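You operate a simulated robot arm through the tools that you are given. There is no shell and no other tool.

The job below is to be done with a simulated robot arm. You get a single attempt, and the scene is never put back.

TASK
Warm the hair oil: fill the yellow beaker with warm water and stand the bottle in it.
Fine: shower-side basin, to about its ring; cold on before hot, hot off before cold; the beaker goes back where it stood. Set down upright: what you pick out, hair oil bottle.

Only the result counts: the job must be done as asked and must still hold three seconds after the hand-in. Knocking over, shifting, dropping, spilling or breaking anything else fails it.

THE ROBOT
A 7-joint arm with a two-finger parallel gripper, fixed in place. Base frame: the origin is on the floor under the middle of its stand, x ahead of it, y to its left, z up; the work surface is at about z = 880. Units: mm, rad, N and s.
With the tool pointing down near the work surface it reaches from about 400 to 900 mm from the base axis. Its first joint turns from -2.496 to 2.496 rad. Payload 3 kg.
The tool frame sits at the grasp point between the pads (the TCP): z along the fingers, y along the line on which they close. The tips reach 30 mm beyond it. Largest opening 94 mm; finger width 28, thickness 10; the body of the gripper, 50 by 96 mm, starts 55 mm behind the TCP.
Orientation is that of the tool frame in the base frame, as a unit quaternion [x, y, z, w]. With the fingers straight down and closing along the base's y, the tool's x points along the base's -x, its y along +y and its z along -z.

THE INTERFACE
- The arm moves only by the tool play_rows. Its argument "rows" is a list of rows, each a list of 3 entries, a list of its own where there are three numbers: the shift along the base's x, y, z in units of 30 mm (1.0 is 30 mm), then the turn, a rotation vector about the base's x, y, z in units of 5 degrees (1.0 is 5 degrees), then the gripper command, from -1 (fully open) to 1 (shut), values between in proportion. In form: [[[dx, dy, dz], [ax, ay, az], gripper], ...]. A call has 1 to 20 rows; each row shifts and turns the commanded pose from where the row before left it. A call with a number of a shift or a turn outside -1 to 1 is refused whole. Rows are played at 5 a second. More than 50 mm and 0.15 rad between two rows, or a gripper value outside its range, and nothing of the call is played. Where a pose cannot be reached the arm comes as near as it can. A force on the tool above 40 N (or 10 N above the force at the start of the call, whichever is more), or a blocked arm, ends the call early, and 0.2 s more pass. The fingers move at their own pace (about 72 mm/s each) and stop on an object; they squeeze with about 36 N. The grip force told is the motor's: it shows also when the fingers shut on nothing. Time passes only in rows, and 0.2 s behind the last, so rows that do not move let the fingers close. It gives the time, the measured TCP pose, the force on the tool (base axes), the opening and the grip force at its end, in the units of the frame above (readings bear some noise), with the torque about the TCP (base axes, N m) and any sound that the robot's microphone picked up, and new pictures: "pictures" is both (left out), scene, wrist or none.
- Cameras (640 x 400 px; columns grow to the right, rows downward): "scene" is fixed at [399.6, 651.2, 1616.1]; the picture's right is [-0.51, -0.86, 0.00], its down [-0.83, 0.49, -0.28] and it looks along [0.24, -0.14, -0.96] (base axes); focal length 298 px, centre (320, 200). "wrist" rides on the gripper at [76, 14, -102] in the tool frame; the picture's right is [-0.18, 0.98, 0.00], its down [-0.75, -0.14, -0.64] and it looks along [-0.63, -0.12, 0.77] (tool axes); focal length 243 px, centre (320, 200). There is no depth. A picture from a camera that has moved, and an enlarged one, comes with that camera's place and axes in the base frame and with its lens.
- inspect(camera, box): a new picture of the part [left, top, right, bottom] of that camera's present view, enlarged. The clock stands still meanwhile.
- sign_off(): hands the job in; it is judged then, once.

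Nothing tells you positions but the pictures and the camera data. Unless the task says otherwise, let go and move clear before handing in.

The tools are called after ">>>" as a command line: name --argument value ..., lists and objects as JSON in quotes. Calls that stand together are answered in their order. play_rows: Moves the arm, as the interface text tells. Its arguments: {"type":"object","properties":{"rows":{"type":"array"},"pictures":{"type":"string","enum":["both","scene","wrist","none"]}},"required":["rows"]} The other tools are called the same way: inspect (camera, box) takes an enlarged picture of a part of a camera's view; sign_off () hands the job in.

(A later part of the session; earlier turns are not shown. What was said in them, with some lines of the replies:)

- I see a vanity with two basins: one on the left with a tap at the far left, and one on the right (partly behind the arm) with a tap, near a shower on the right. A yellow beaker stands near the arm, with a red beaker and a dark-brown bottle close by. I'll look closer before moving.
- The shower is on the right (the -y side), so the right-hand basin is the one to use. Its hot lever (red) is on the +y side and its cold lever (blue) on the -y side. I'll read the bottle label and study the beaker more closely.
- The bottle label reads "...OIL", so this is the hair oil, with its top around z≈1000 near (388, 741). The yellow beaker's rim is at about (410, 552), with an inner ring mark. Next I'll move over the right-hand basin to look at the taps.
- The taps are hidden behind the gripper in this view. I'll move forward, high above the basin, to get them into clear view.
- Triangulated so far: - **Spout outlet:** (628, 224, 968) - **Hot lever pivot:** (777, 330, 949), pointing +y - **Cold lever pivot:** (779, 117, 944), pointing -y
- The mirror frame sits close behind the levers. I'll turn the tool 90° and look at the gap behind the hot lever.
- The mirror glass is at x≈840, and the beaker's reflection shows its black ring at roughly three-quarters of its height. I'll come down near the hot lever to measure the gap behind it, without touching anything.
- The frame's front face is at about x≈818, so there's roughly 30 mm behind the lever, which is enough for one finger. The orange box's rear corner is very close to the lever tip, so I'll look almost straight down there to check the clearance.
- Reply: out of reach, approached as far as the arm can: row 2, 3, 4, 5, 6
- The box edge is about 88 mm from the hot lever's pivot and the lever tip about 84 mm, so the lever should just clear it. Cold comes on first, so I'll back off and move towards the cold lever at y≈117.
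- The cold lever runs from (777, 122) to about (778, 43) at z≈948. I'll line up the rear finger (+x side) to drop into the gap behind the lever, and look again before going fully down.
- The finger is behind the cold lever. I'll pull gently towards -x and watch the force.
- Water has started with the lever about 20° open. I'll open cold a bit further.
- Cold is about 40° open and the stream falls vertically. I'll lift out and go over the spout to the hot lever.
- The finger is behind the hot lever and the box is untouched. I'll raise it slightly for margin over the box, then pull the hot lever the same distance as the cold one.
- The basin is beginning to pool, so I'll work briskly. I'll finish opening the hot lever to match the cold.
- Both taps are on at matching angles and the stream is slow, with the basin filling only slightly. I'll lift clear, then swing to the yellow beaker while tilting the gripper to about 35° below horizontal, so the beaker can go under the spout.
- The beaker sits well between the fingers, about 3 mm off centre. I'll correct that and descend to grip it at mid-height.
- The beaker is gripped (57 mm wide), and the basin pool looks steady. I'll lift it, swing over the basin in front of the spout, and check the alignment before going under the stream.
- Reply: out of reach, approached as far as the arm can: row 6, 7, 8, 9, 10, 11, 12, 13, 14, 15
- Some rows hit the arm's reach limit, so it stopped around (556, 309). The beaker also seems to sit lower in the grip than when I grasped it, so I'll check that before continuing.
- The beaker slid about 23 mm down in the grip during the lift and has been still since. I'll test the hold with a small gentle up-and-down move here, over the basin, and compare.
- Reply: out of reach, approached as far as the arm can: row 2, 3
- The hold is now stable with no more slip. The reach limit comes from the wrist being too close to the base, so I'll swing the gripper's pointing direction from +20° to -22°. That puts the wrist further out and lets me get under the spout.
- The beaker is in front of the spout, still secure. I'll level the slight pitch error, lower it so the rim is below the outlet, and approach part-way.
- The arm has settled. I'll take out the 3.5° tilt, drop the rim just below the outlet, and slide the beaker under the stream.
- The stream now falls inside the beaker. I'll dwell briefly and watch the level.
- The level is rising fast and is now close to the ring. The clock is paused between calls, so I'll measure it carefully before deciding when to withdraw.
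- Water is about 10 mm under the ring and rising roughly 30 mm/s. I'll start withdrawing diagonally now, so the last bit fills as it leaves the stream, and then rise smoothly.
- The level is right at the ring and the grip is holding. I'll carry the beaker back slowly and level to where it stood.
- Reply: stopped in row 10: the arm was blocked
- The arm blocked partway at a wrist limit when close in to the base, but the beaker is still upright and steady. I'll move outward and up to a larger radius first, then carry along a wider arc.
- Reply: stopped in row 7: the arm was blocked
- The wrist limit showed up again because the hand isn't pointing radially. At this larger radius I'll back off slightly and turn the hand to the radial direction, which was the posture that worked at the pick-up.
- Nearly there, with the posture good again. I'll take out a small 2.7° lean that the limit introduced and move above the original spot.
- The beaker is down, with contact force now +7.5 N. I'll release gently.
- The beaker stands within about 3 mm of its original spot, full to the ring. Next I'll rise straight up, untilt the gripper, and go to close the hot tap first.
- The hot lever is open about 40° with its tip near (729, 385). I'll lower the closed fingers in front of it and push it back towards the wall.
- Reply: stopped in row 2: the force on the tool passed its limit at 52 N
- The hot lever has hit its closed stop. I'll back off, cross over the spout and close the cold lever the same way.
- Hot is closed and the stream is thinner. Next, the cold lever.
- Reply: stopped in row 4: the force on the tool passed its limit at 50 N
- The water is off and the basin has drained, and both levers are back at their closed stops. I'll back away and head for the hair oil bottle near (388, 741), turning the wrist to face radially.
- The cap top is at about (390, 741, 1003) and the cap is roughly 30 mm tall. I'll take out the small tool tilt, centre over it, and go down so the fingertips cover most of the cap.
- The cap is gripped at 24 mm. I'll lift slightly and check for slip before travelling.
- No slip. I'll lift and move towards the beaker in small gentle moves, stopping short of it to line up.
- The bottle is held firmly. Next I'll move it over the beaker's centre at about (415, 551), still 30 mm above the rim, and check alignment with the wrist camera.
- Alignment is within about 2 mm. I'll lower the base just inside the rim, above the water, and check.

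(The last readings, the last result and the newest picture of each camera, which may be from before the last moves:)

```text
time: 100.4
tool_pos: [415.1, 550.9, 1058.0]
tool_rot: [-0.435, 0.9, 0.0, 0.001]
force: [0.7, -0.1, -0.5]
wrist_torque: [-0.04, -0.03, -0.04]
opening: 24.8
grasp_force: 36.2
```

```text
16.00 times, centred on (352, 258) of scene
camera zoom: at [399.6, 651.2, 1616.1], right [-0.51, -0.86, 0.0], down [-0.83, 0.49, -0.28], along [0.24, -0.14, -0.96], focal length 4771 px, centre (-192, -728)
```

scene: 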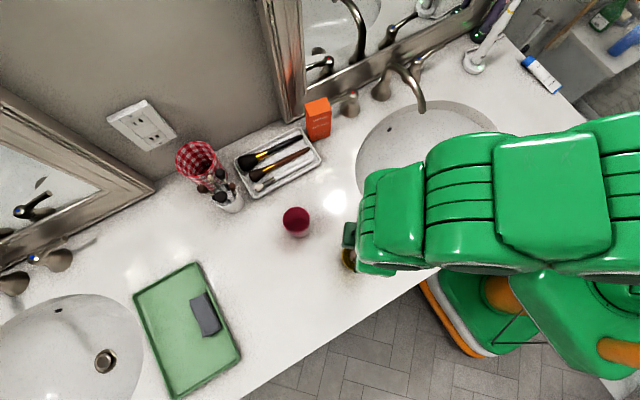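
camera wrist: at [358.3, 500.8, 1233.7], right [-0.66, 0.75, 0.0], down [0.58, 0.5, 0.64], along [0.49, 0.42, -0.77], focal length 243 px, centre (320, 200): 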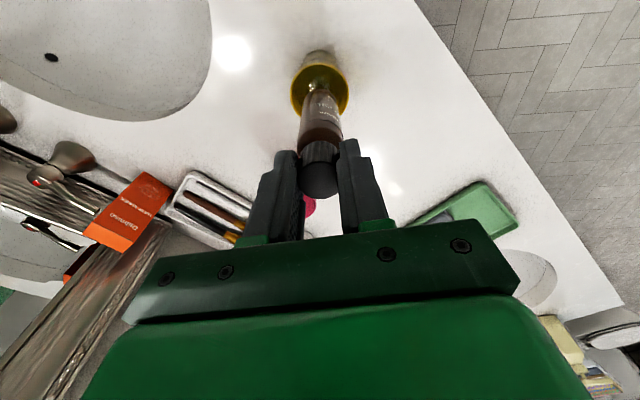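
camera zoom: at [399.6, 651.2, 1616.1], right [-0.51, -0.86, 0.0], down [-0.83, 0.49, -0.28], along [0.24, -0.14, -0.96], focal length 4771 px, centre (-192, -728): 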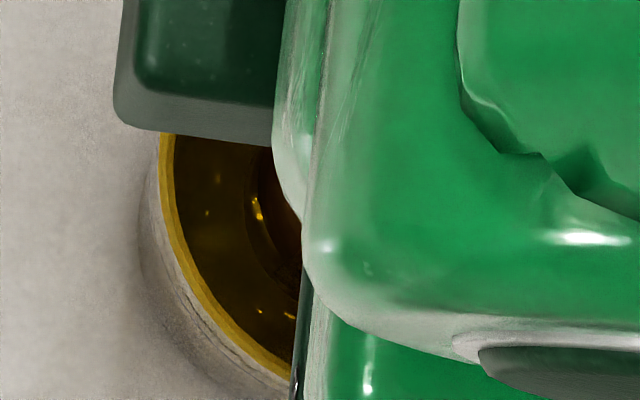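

>>> play_rows --rows '[[[0, 0, -0.25], [0, 0, 0], 1], [[0, 0, -0.25], [0, 0, 0], 1], [[0, 0, 0], [0, 0, 0], 1]]' --pictures "none"

>>> inspect --camera "wrist" --box '[285, 70, 355, 130]'

>>> inspect --camera "scene" --box '[344, 250, 360, 266]'

```text
time: 101.2
tool_pos: [415.5, 550.2, 1045.0]
tool_rot: [-0.435, 0.9, 0.0, 0.001]
force: [0.0, 1.1, -1.1]
wrist_torque: [0.01, 0.02, -0.04]
opening: 24.9
grasp_force: 36.0
```

```text
6.67 times, centred on (320, 100) of wrist
camera zoom: at [357.9, 500.0, 1146.9], right [-0.66, 0.75, 0.0], down [0.58, 0.5, 0.64], along [0.49, 0.42, -0.77], focal length 1618 px, centre (320, 867)
```

zoom: 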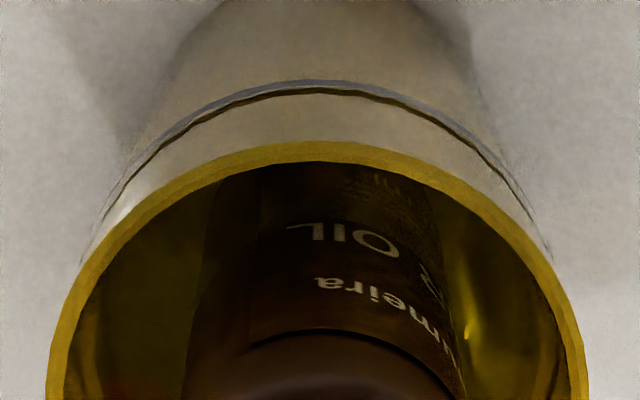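

```text
16.00 times, centred on (352, 258) of scene
camera zoom: at [399.6, 651.2, 1616.1], right [-0.51, -0.86, 0.0], down [-0.83, 0.49, -0.28], along [0.24, -0.14, -0.96], focal length 4771 px, centre (-192, -728)
```

zoom: 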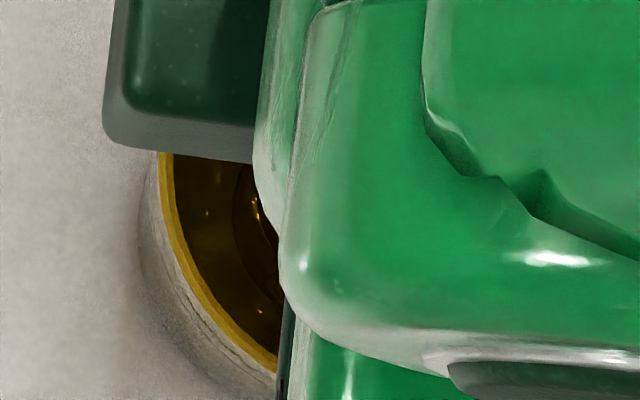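

>>> inspect --camera "wrist" --box '[276, 104, 312, 138]'

>>> inspect --camera "wrist" --box '[328, 104, 364, 138]'

```text
11.76 times, centred on (294, 121) of wrist
camera zoom: at [357.9, 500.0, 1146.9], right [-0.66, 0.75, 0.0], down [0.58, 0.5, 0.64], along [0.49, 0.42, -0.77], focal length 2854 px, centre (626, 1129)
```

zoom: 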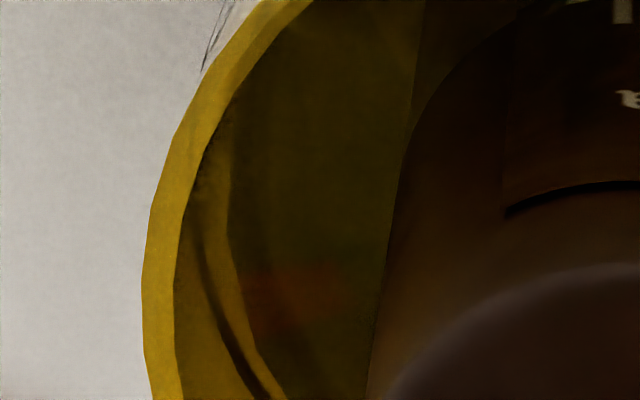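

```text
11.76 times, centred on (346, 121) of wrist
camera zoom: at [357.9, 500.0, 1146.9], right [-0.66, 0.75, 0.0], down [0.58, 0.5, 0.64], along [0.49, 0.42, -0.77], focal length 2854 px, centre (14, 1129)
```

zoom: 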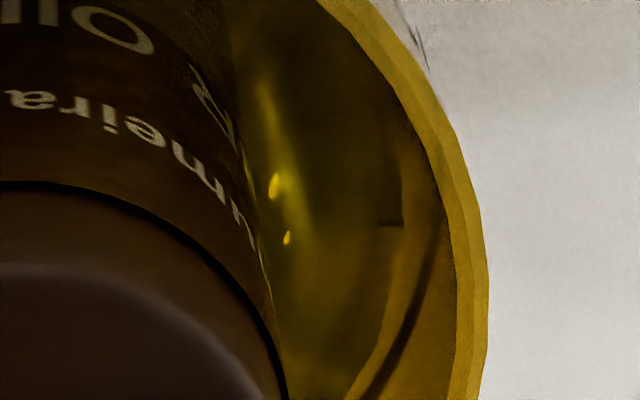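

The water line is still just under the ring with the bottle immersed, so there's no overflow. I'll keep lowering to near the beaker floor.

>>> play_rows --rows '[[[0, 0, -0.25], [0, 0, 0], 1], [[0, 0, -0.3], [0, 0, 0], 1], [[0, 0, -0.2], [0, 0, 0], 1], [[0, 0, 0], [0, 0, 0], 1]]' --pictures "wrist"

>>> inspect --camera "wrist" --box '[250, 50, 390, 200]'

```text
time: 102.2
tool_pos: [416.3, 550.3, 1021.3]
tool_rot: [-0.435, 0.9, 0.001, 0.001]
force: [-0.3, -1.0, -0.5]
wrist_torque: [-0.03, 0.02, 0.05]
opening: 24.9
grasp_force: 36.3
camera wrist: at [358.0, 499.9, 1124.1], right [-0.66, 0.75, 0.0], down [0.58, 0.5, 0.64], along [0.49, 0.42, -0.77], focal length 243 px, centre (320, 200)
```

wrist: 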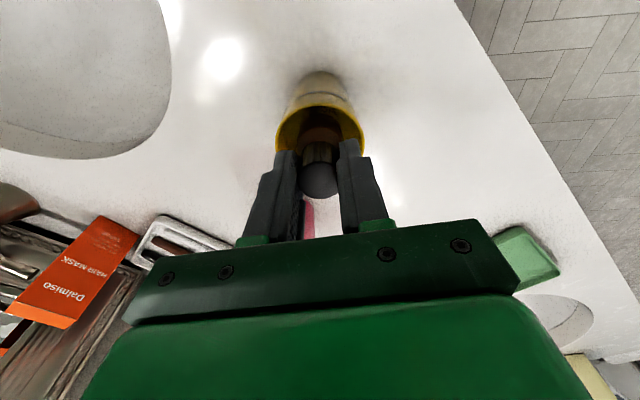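

```text
2.67 times, centred on (320, 125) of wrist
camera zoom: at [358.0, 499.9, 1124.1], right [-0.66, 0.75, 0.0], down [0.58, 0.5, 0.64], along [0.49, 0.42, -0.77], focal length 647 px, centre (320, 400)
```

zoom: 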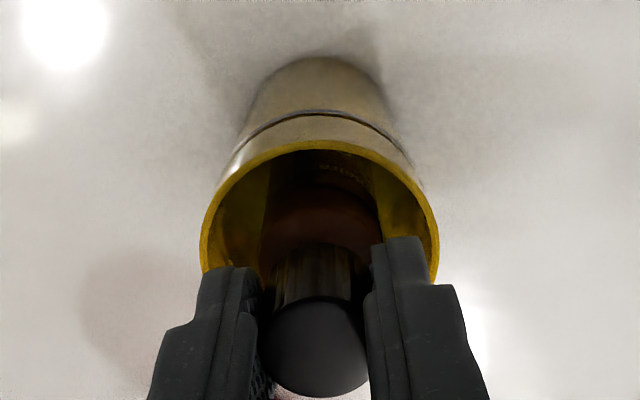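

>>> play_rows --rows '[[[0, 0, -0.1], [0, 0, 0], 1], [[0, 0, -0.1], [0, 0, 0], 1], [[0, 0, 0], [0, 0, 0], 1]]' --pictures "none"

```text
time: 103.0
tool_pos: [415.4, 550.6, 1015.9]
tool_rot: [-0.435, 0.901, 0.0, 0.001]
force: [-0.4, 0.9, -0.1]
wrist_torque: [0.02, 0.02, -0.01]
opening: 24.7
grasp_force: 35.9
```

>>> play_rows --rows '[[[0, 0, -0.06], [0, 0, 0], 1], [[0, 0, -0.06], [0, 0, 0], 1], [[0, 0, 0], [0, 0, 0], 1]]' --pictures "none"

```text
time: 103.8
tool_pos: [414.5, 550.4, 1013.6]
tool_rot: [-0.435, 0.901, 0.0, 0.001]
force: [0.3, -0.1, -0.5]
wrist_torque: [-0.02, 0.01, 0.0]
opening: 24.9
grasp_force: 35.7
```

>>> play_rows --rows '[[[0, 0, -0.06], [0, 0, 0], 1], [[0, 0, -0.05], [0, 0, 0], 1], [[0, 0, 0], [0, 0, 0], 1]]' --pictures "none"

```text
time: 104.6
tool_pos: [416.0, 550.6, 1010.4]
tool_rot: [-0.435, 0.9, 0.001, 0.002]
force: [2.3, 0.8, 28.6]
wrist_torque: [0.13, -0.28, -0.01]
opening: 24.8
grasp_force: 36.2
```

The base has reached the beaker floor, with 28 N of contact. I'll relax slightly, open the fingers a little, and check before lifting.

>>> play_rows --rows '[[[0, 0, 0.03], [0, 0, 0], 1], [[0, 0, 0], [0, 0, 0], 0.45], [[0, 0, 0], [0, 0, 0], 0.38], [[0, 0, 0], [0, 0, 0], 0.28], [[0, 0, 0], [0, 0, 0], 0.15], [[0, 0, 0], [0, 0, 0], 0.1]]'

>>> inspect --camera "wrist" --box '[250, 50, 390, 200]'

```text
time: 106.0
tool_pos: [415.1, 549.9, 1009.7]
tool_rot: [-0.435, 0.9, 0.001, 0.001]
force: [0.4, -0.3, -0.3]
wrist_torque: [0.0, 0.02, 0.04]
opening: 42.3
grasp_force: 0.0
camera wrist: at [358.2, 499.9, 1112.2], right [-0.66, 0.75, 0.0], down [0.58, 0.5, 0.64], along [0.49, 0.42, -0.77], focal length 243 px, centre (320, 200)
```

scene: 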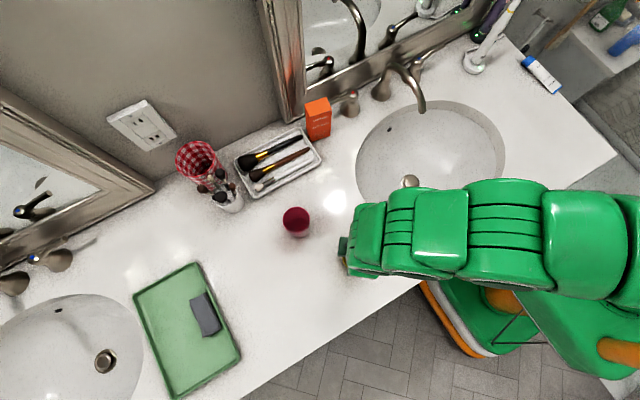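
wrist: 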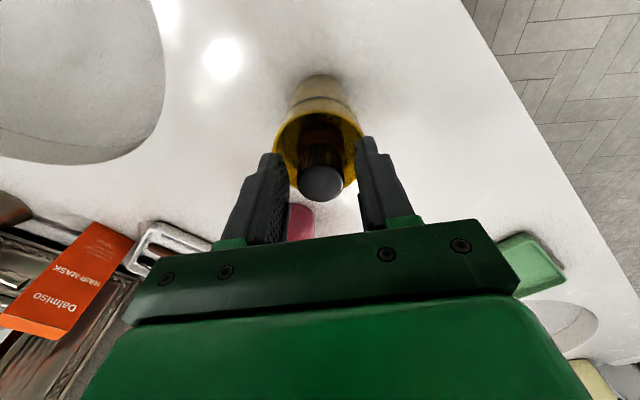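

```text
2.67 times, centred on (320, 125) of wrist
camera zoom: at [358.2, 499.9, 1112.2], right [-0.66, 0.75, 0.0], down [0.58, 0.5, 0.64], along [0.49, 0.42, -0.77], focal length 647 px, centre (320, 400)
```

zoom: 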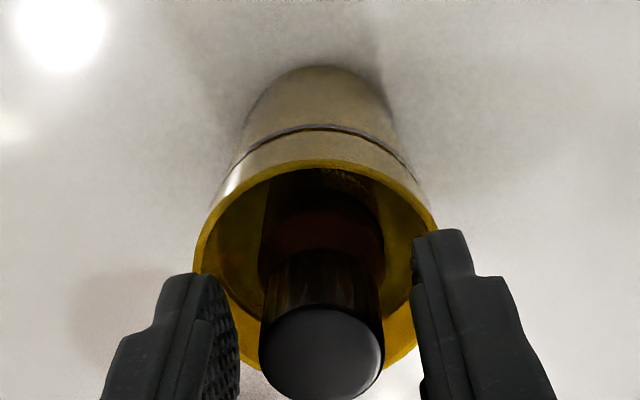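

Released, and the bottle stands upright in the beaker. I'll lift straight up and move clear.

>>> play_rows --rows '[[[0, 0, 0.2], [0, 0, 0], 0.1], [[0, 0, 0.5], [0, 0, 0], 0.1], [[0, 0, 0.8], [0, 0, 0], 0.1], [[0, 0, 0.9], [0, 0, 0], 0.1], [[0, 0, 0.9], [0, 0, 0], 0], [[0.2, -0.3, 0.5], [0, 0, 0], 0], [[0.4, -0.7, 0.2], [0, 0, 0], 0], [[0.4, -0.8, 0], [0, 0, 0], 0], [[0.4, -0.8, 0], [0, 0, 0], 0], [[0.4, -0.8, 0], [0, 0, 0], 0], [[0.4, -0.8, 0], [0, 0, 0], 0], [[0.4, -0.6, 0], [0, 0, 0], 0], [[0, 0, 0], [0, 0, 0], 0]]'

>>> inspect --camera "scene" --box '[310, 200, 430, 310]'

>>> inspect --camera "scene" --box '[335, 235, 375, 275]'

>>> inspect --camera "scene" --box '[290, 40, 490, 190]'

```text
time: 108.8
tool_pos: [494.8, 406.8, 1130.9]
tool_rot: [-0.436, 0.9, 0.001, 0.001]
force: [-0.4, -0.4, 0.5]
wrist_torque: [-0.03, -0.03, -0.01]
opening: 46.9
grasp_force: 0.0
camera wrist: at [436.3, 356.3, 1232.8], right [-0.66, 0.75, 0.0], down [0.58, 0.5, 0.64], along [0.49, 0.42, -0.77], focal length 243 px, centre (320, 200)
```

scene: 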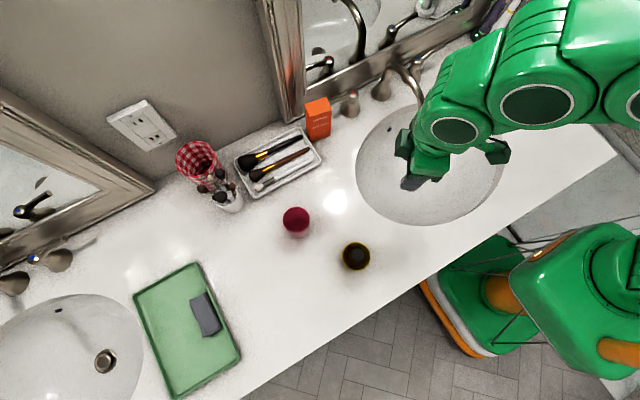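
wrist: 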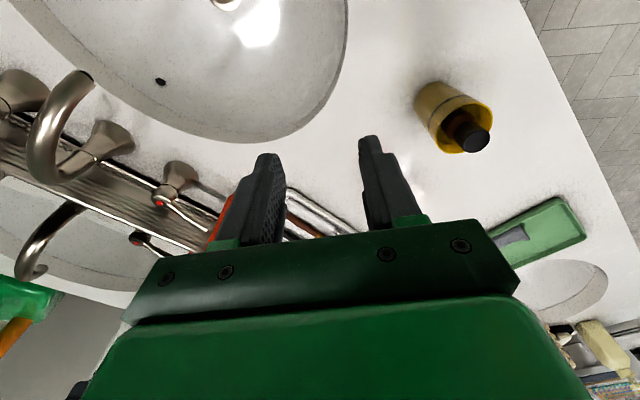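

```text
3.64 times, centred on (370, 255) of scene
camera zoom: at [399.6, 651.2, 1616.1], right [-0.51, -0.86, 0.0], down [-0.83, 0.49, -0.28], along [0.24, -0.14, -0.96], focal length 1084 px, centre (138, 0)
```

zoom: 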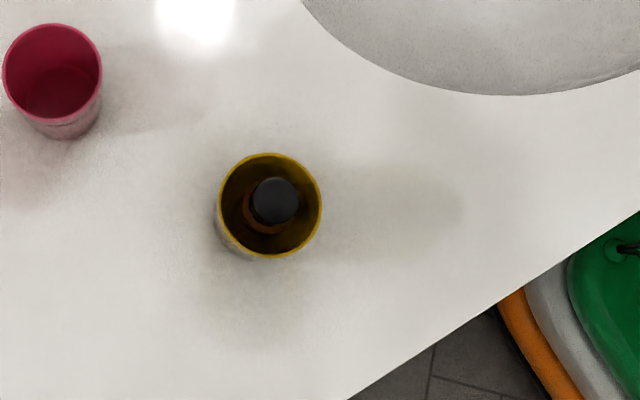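

```text
10.00 times, centred on (355, 255) of scene
camera zoom: at [399.6, 651.2, 1616.1], right [-0.51, -0.86, 0.0], down [-0.83, 0.49, -0.28], along [0.24, -0.14, -0.96], focal length 2982 px, centre (-30, -350)
```

zoom: 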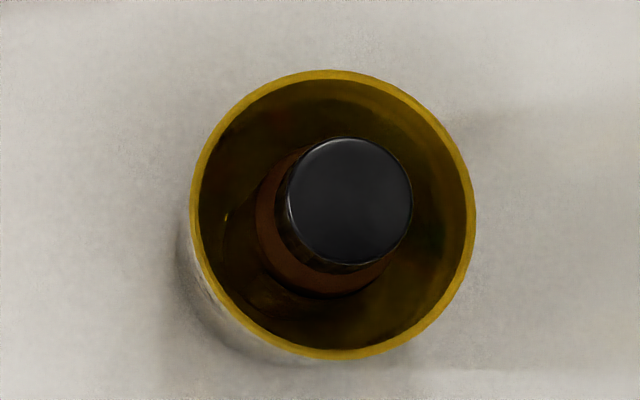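

```text
2.67 times, centred on (390, 115) of scene
camera zoom: at [399.6, 651.2, 1616.1], right [-0.51, -0.86, 0.0], down [-0.83, 0.49, -0.28], along [0.24, -0.14, -0.96], focal length 795 px, centre (133, 427)
```

zoom: 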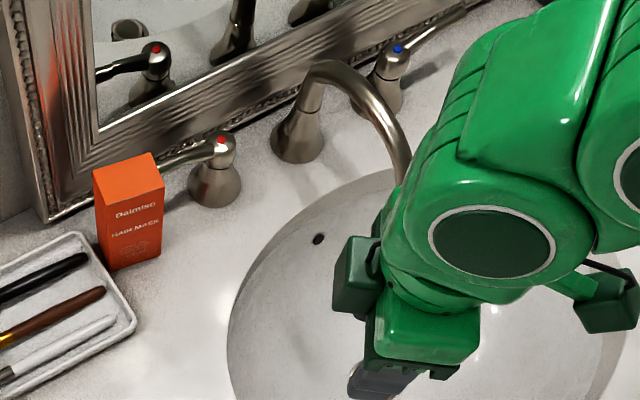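

The bottle stands upright in the filled beaker at its original place. Both levers look closed and the orange box and red beaker are undisturbed. I'll do one last settling check before handing in.

>>> play_rows --rows '[[[0, 0, 0], [0, 0, 0], 0], [[0, 0, 0], [0, 0, 0], 0], [[0, 0, 0], [0, 0, 0], 0], [[0, 0, 0], [0, 0, 0], 0], [[0, 0, 0], [0, 0, 0], 0]]'

>>> inspect --camera "wrist" --box '[380, 50, 540, 180]'

>>> inspect --camera "wrist" --box '[0, 0, 280, 280]'

```text
time: 110.0
tool_pos: [494.8, 406.3, 1130.7]
tool_rot: [-0.435, 0.9, 0.001, 0.001]
force: [0.7, 0.2, -0.3]
wrist_torque: [0.0, -0.02, -0.03]
opening: 47.0
grasp_force: 0.1
camera wrist: at [436.3, 356.5, 1232.8], right [-0.66, 0.75, 0.0], down [0.58, 0.5, 0.64], along [0.49, 0.42, -0.77], focal length 243 px, centre (320, 200)
```

scene: 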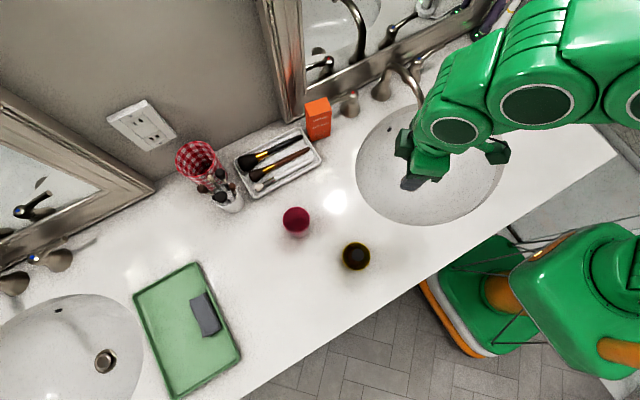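
wrist: 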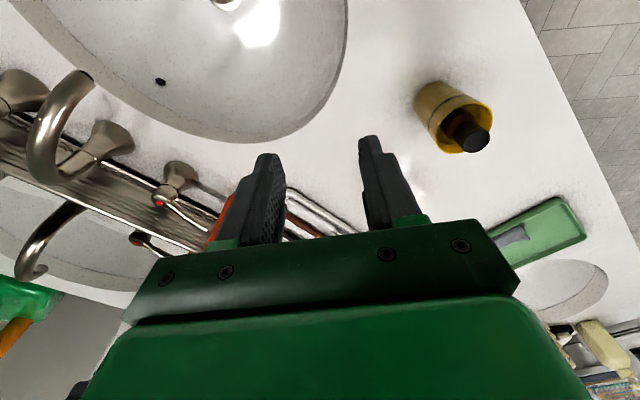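

```text
3.08 times, centred on (460, 115) of wrist
camera zoom: at [436.3, 356.5, 1232.8], right [-0.66, 0.75, 0.0], down [0.58, 0.5, 0.64], along [0.49, 0.42, -0.77], focal length 746 px, centre (-111, 462)
```

zoom: 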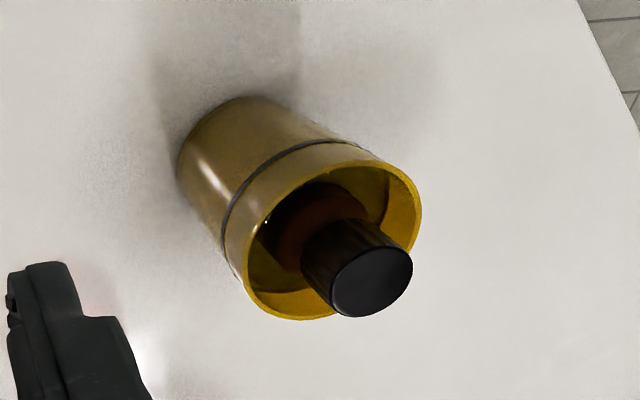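

```text
1.43 times, centred on (140, 140) of wrist
camera zoom: at [436.3, 356.5, 1232.8], right [-0.66, 0.75, 0.0], down [0.58, 0.5, 0.64], along [0.49, 0.42, -0.77], focal length 347 px, centre (577, 286)
```

zoom: 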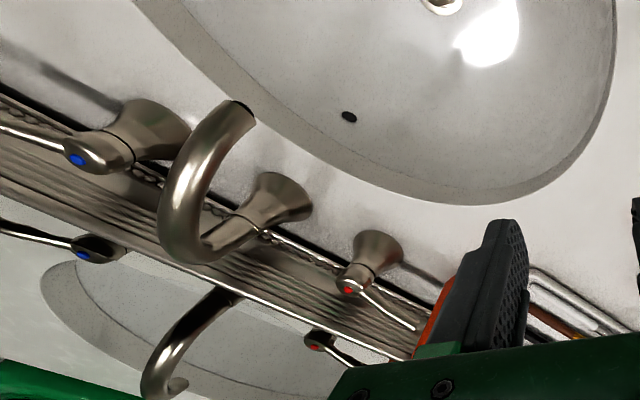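

Everything is stable. The water is off, both levers are closed and the basin is empty. The bottle stands upright in the filled yellow beaker, the beaker is back where it stood, and the gripper is clear, so I'm handing in.

>>> sign_off

```text
The job is handed in.
```

The hair oil bottle is standing upright in the yellow beaker. The beaker is filled with warm water to about its ring and is back within about 3 mm of where it stood.

- **Basin and taps:** I used the shower-side basin. Cold went on before hot, and hot went off before cold. Both levers ended at their closed stops and the basin drained.
- **Water level:** it sits at or just under the ring. It did not visibly rise when the bottle went in, and I saw no spill.
- **Beaker grip:** the empty beaker slid about 23 mm down in the gripper when I first lifted it. It held steady after that, including when full.
- **Other items:** the orange box, the red beaker and the toothbrushes looked untouched in the last pictures.

The handover tool only confirmed receipt, so I don't know how the job was judged.
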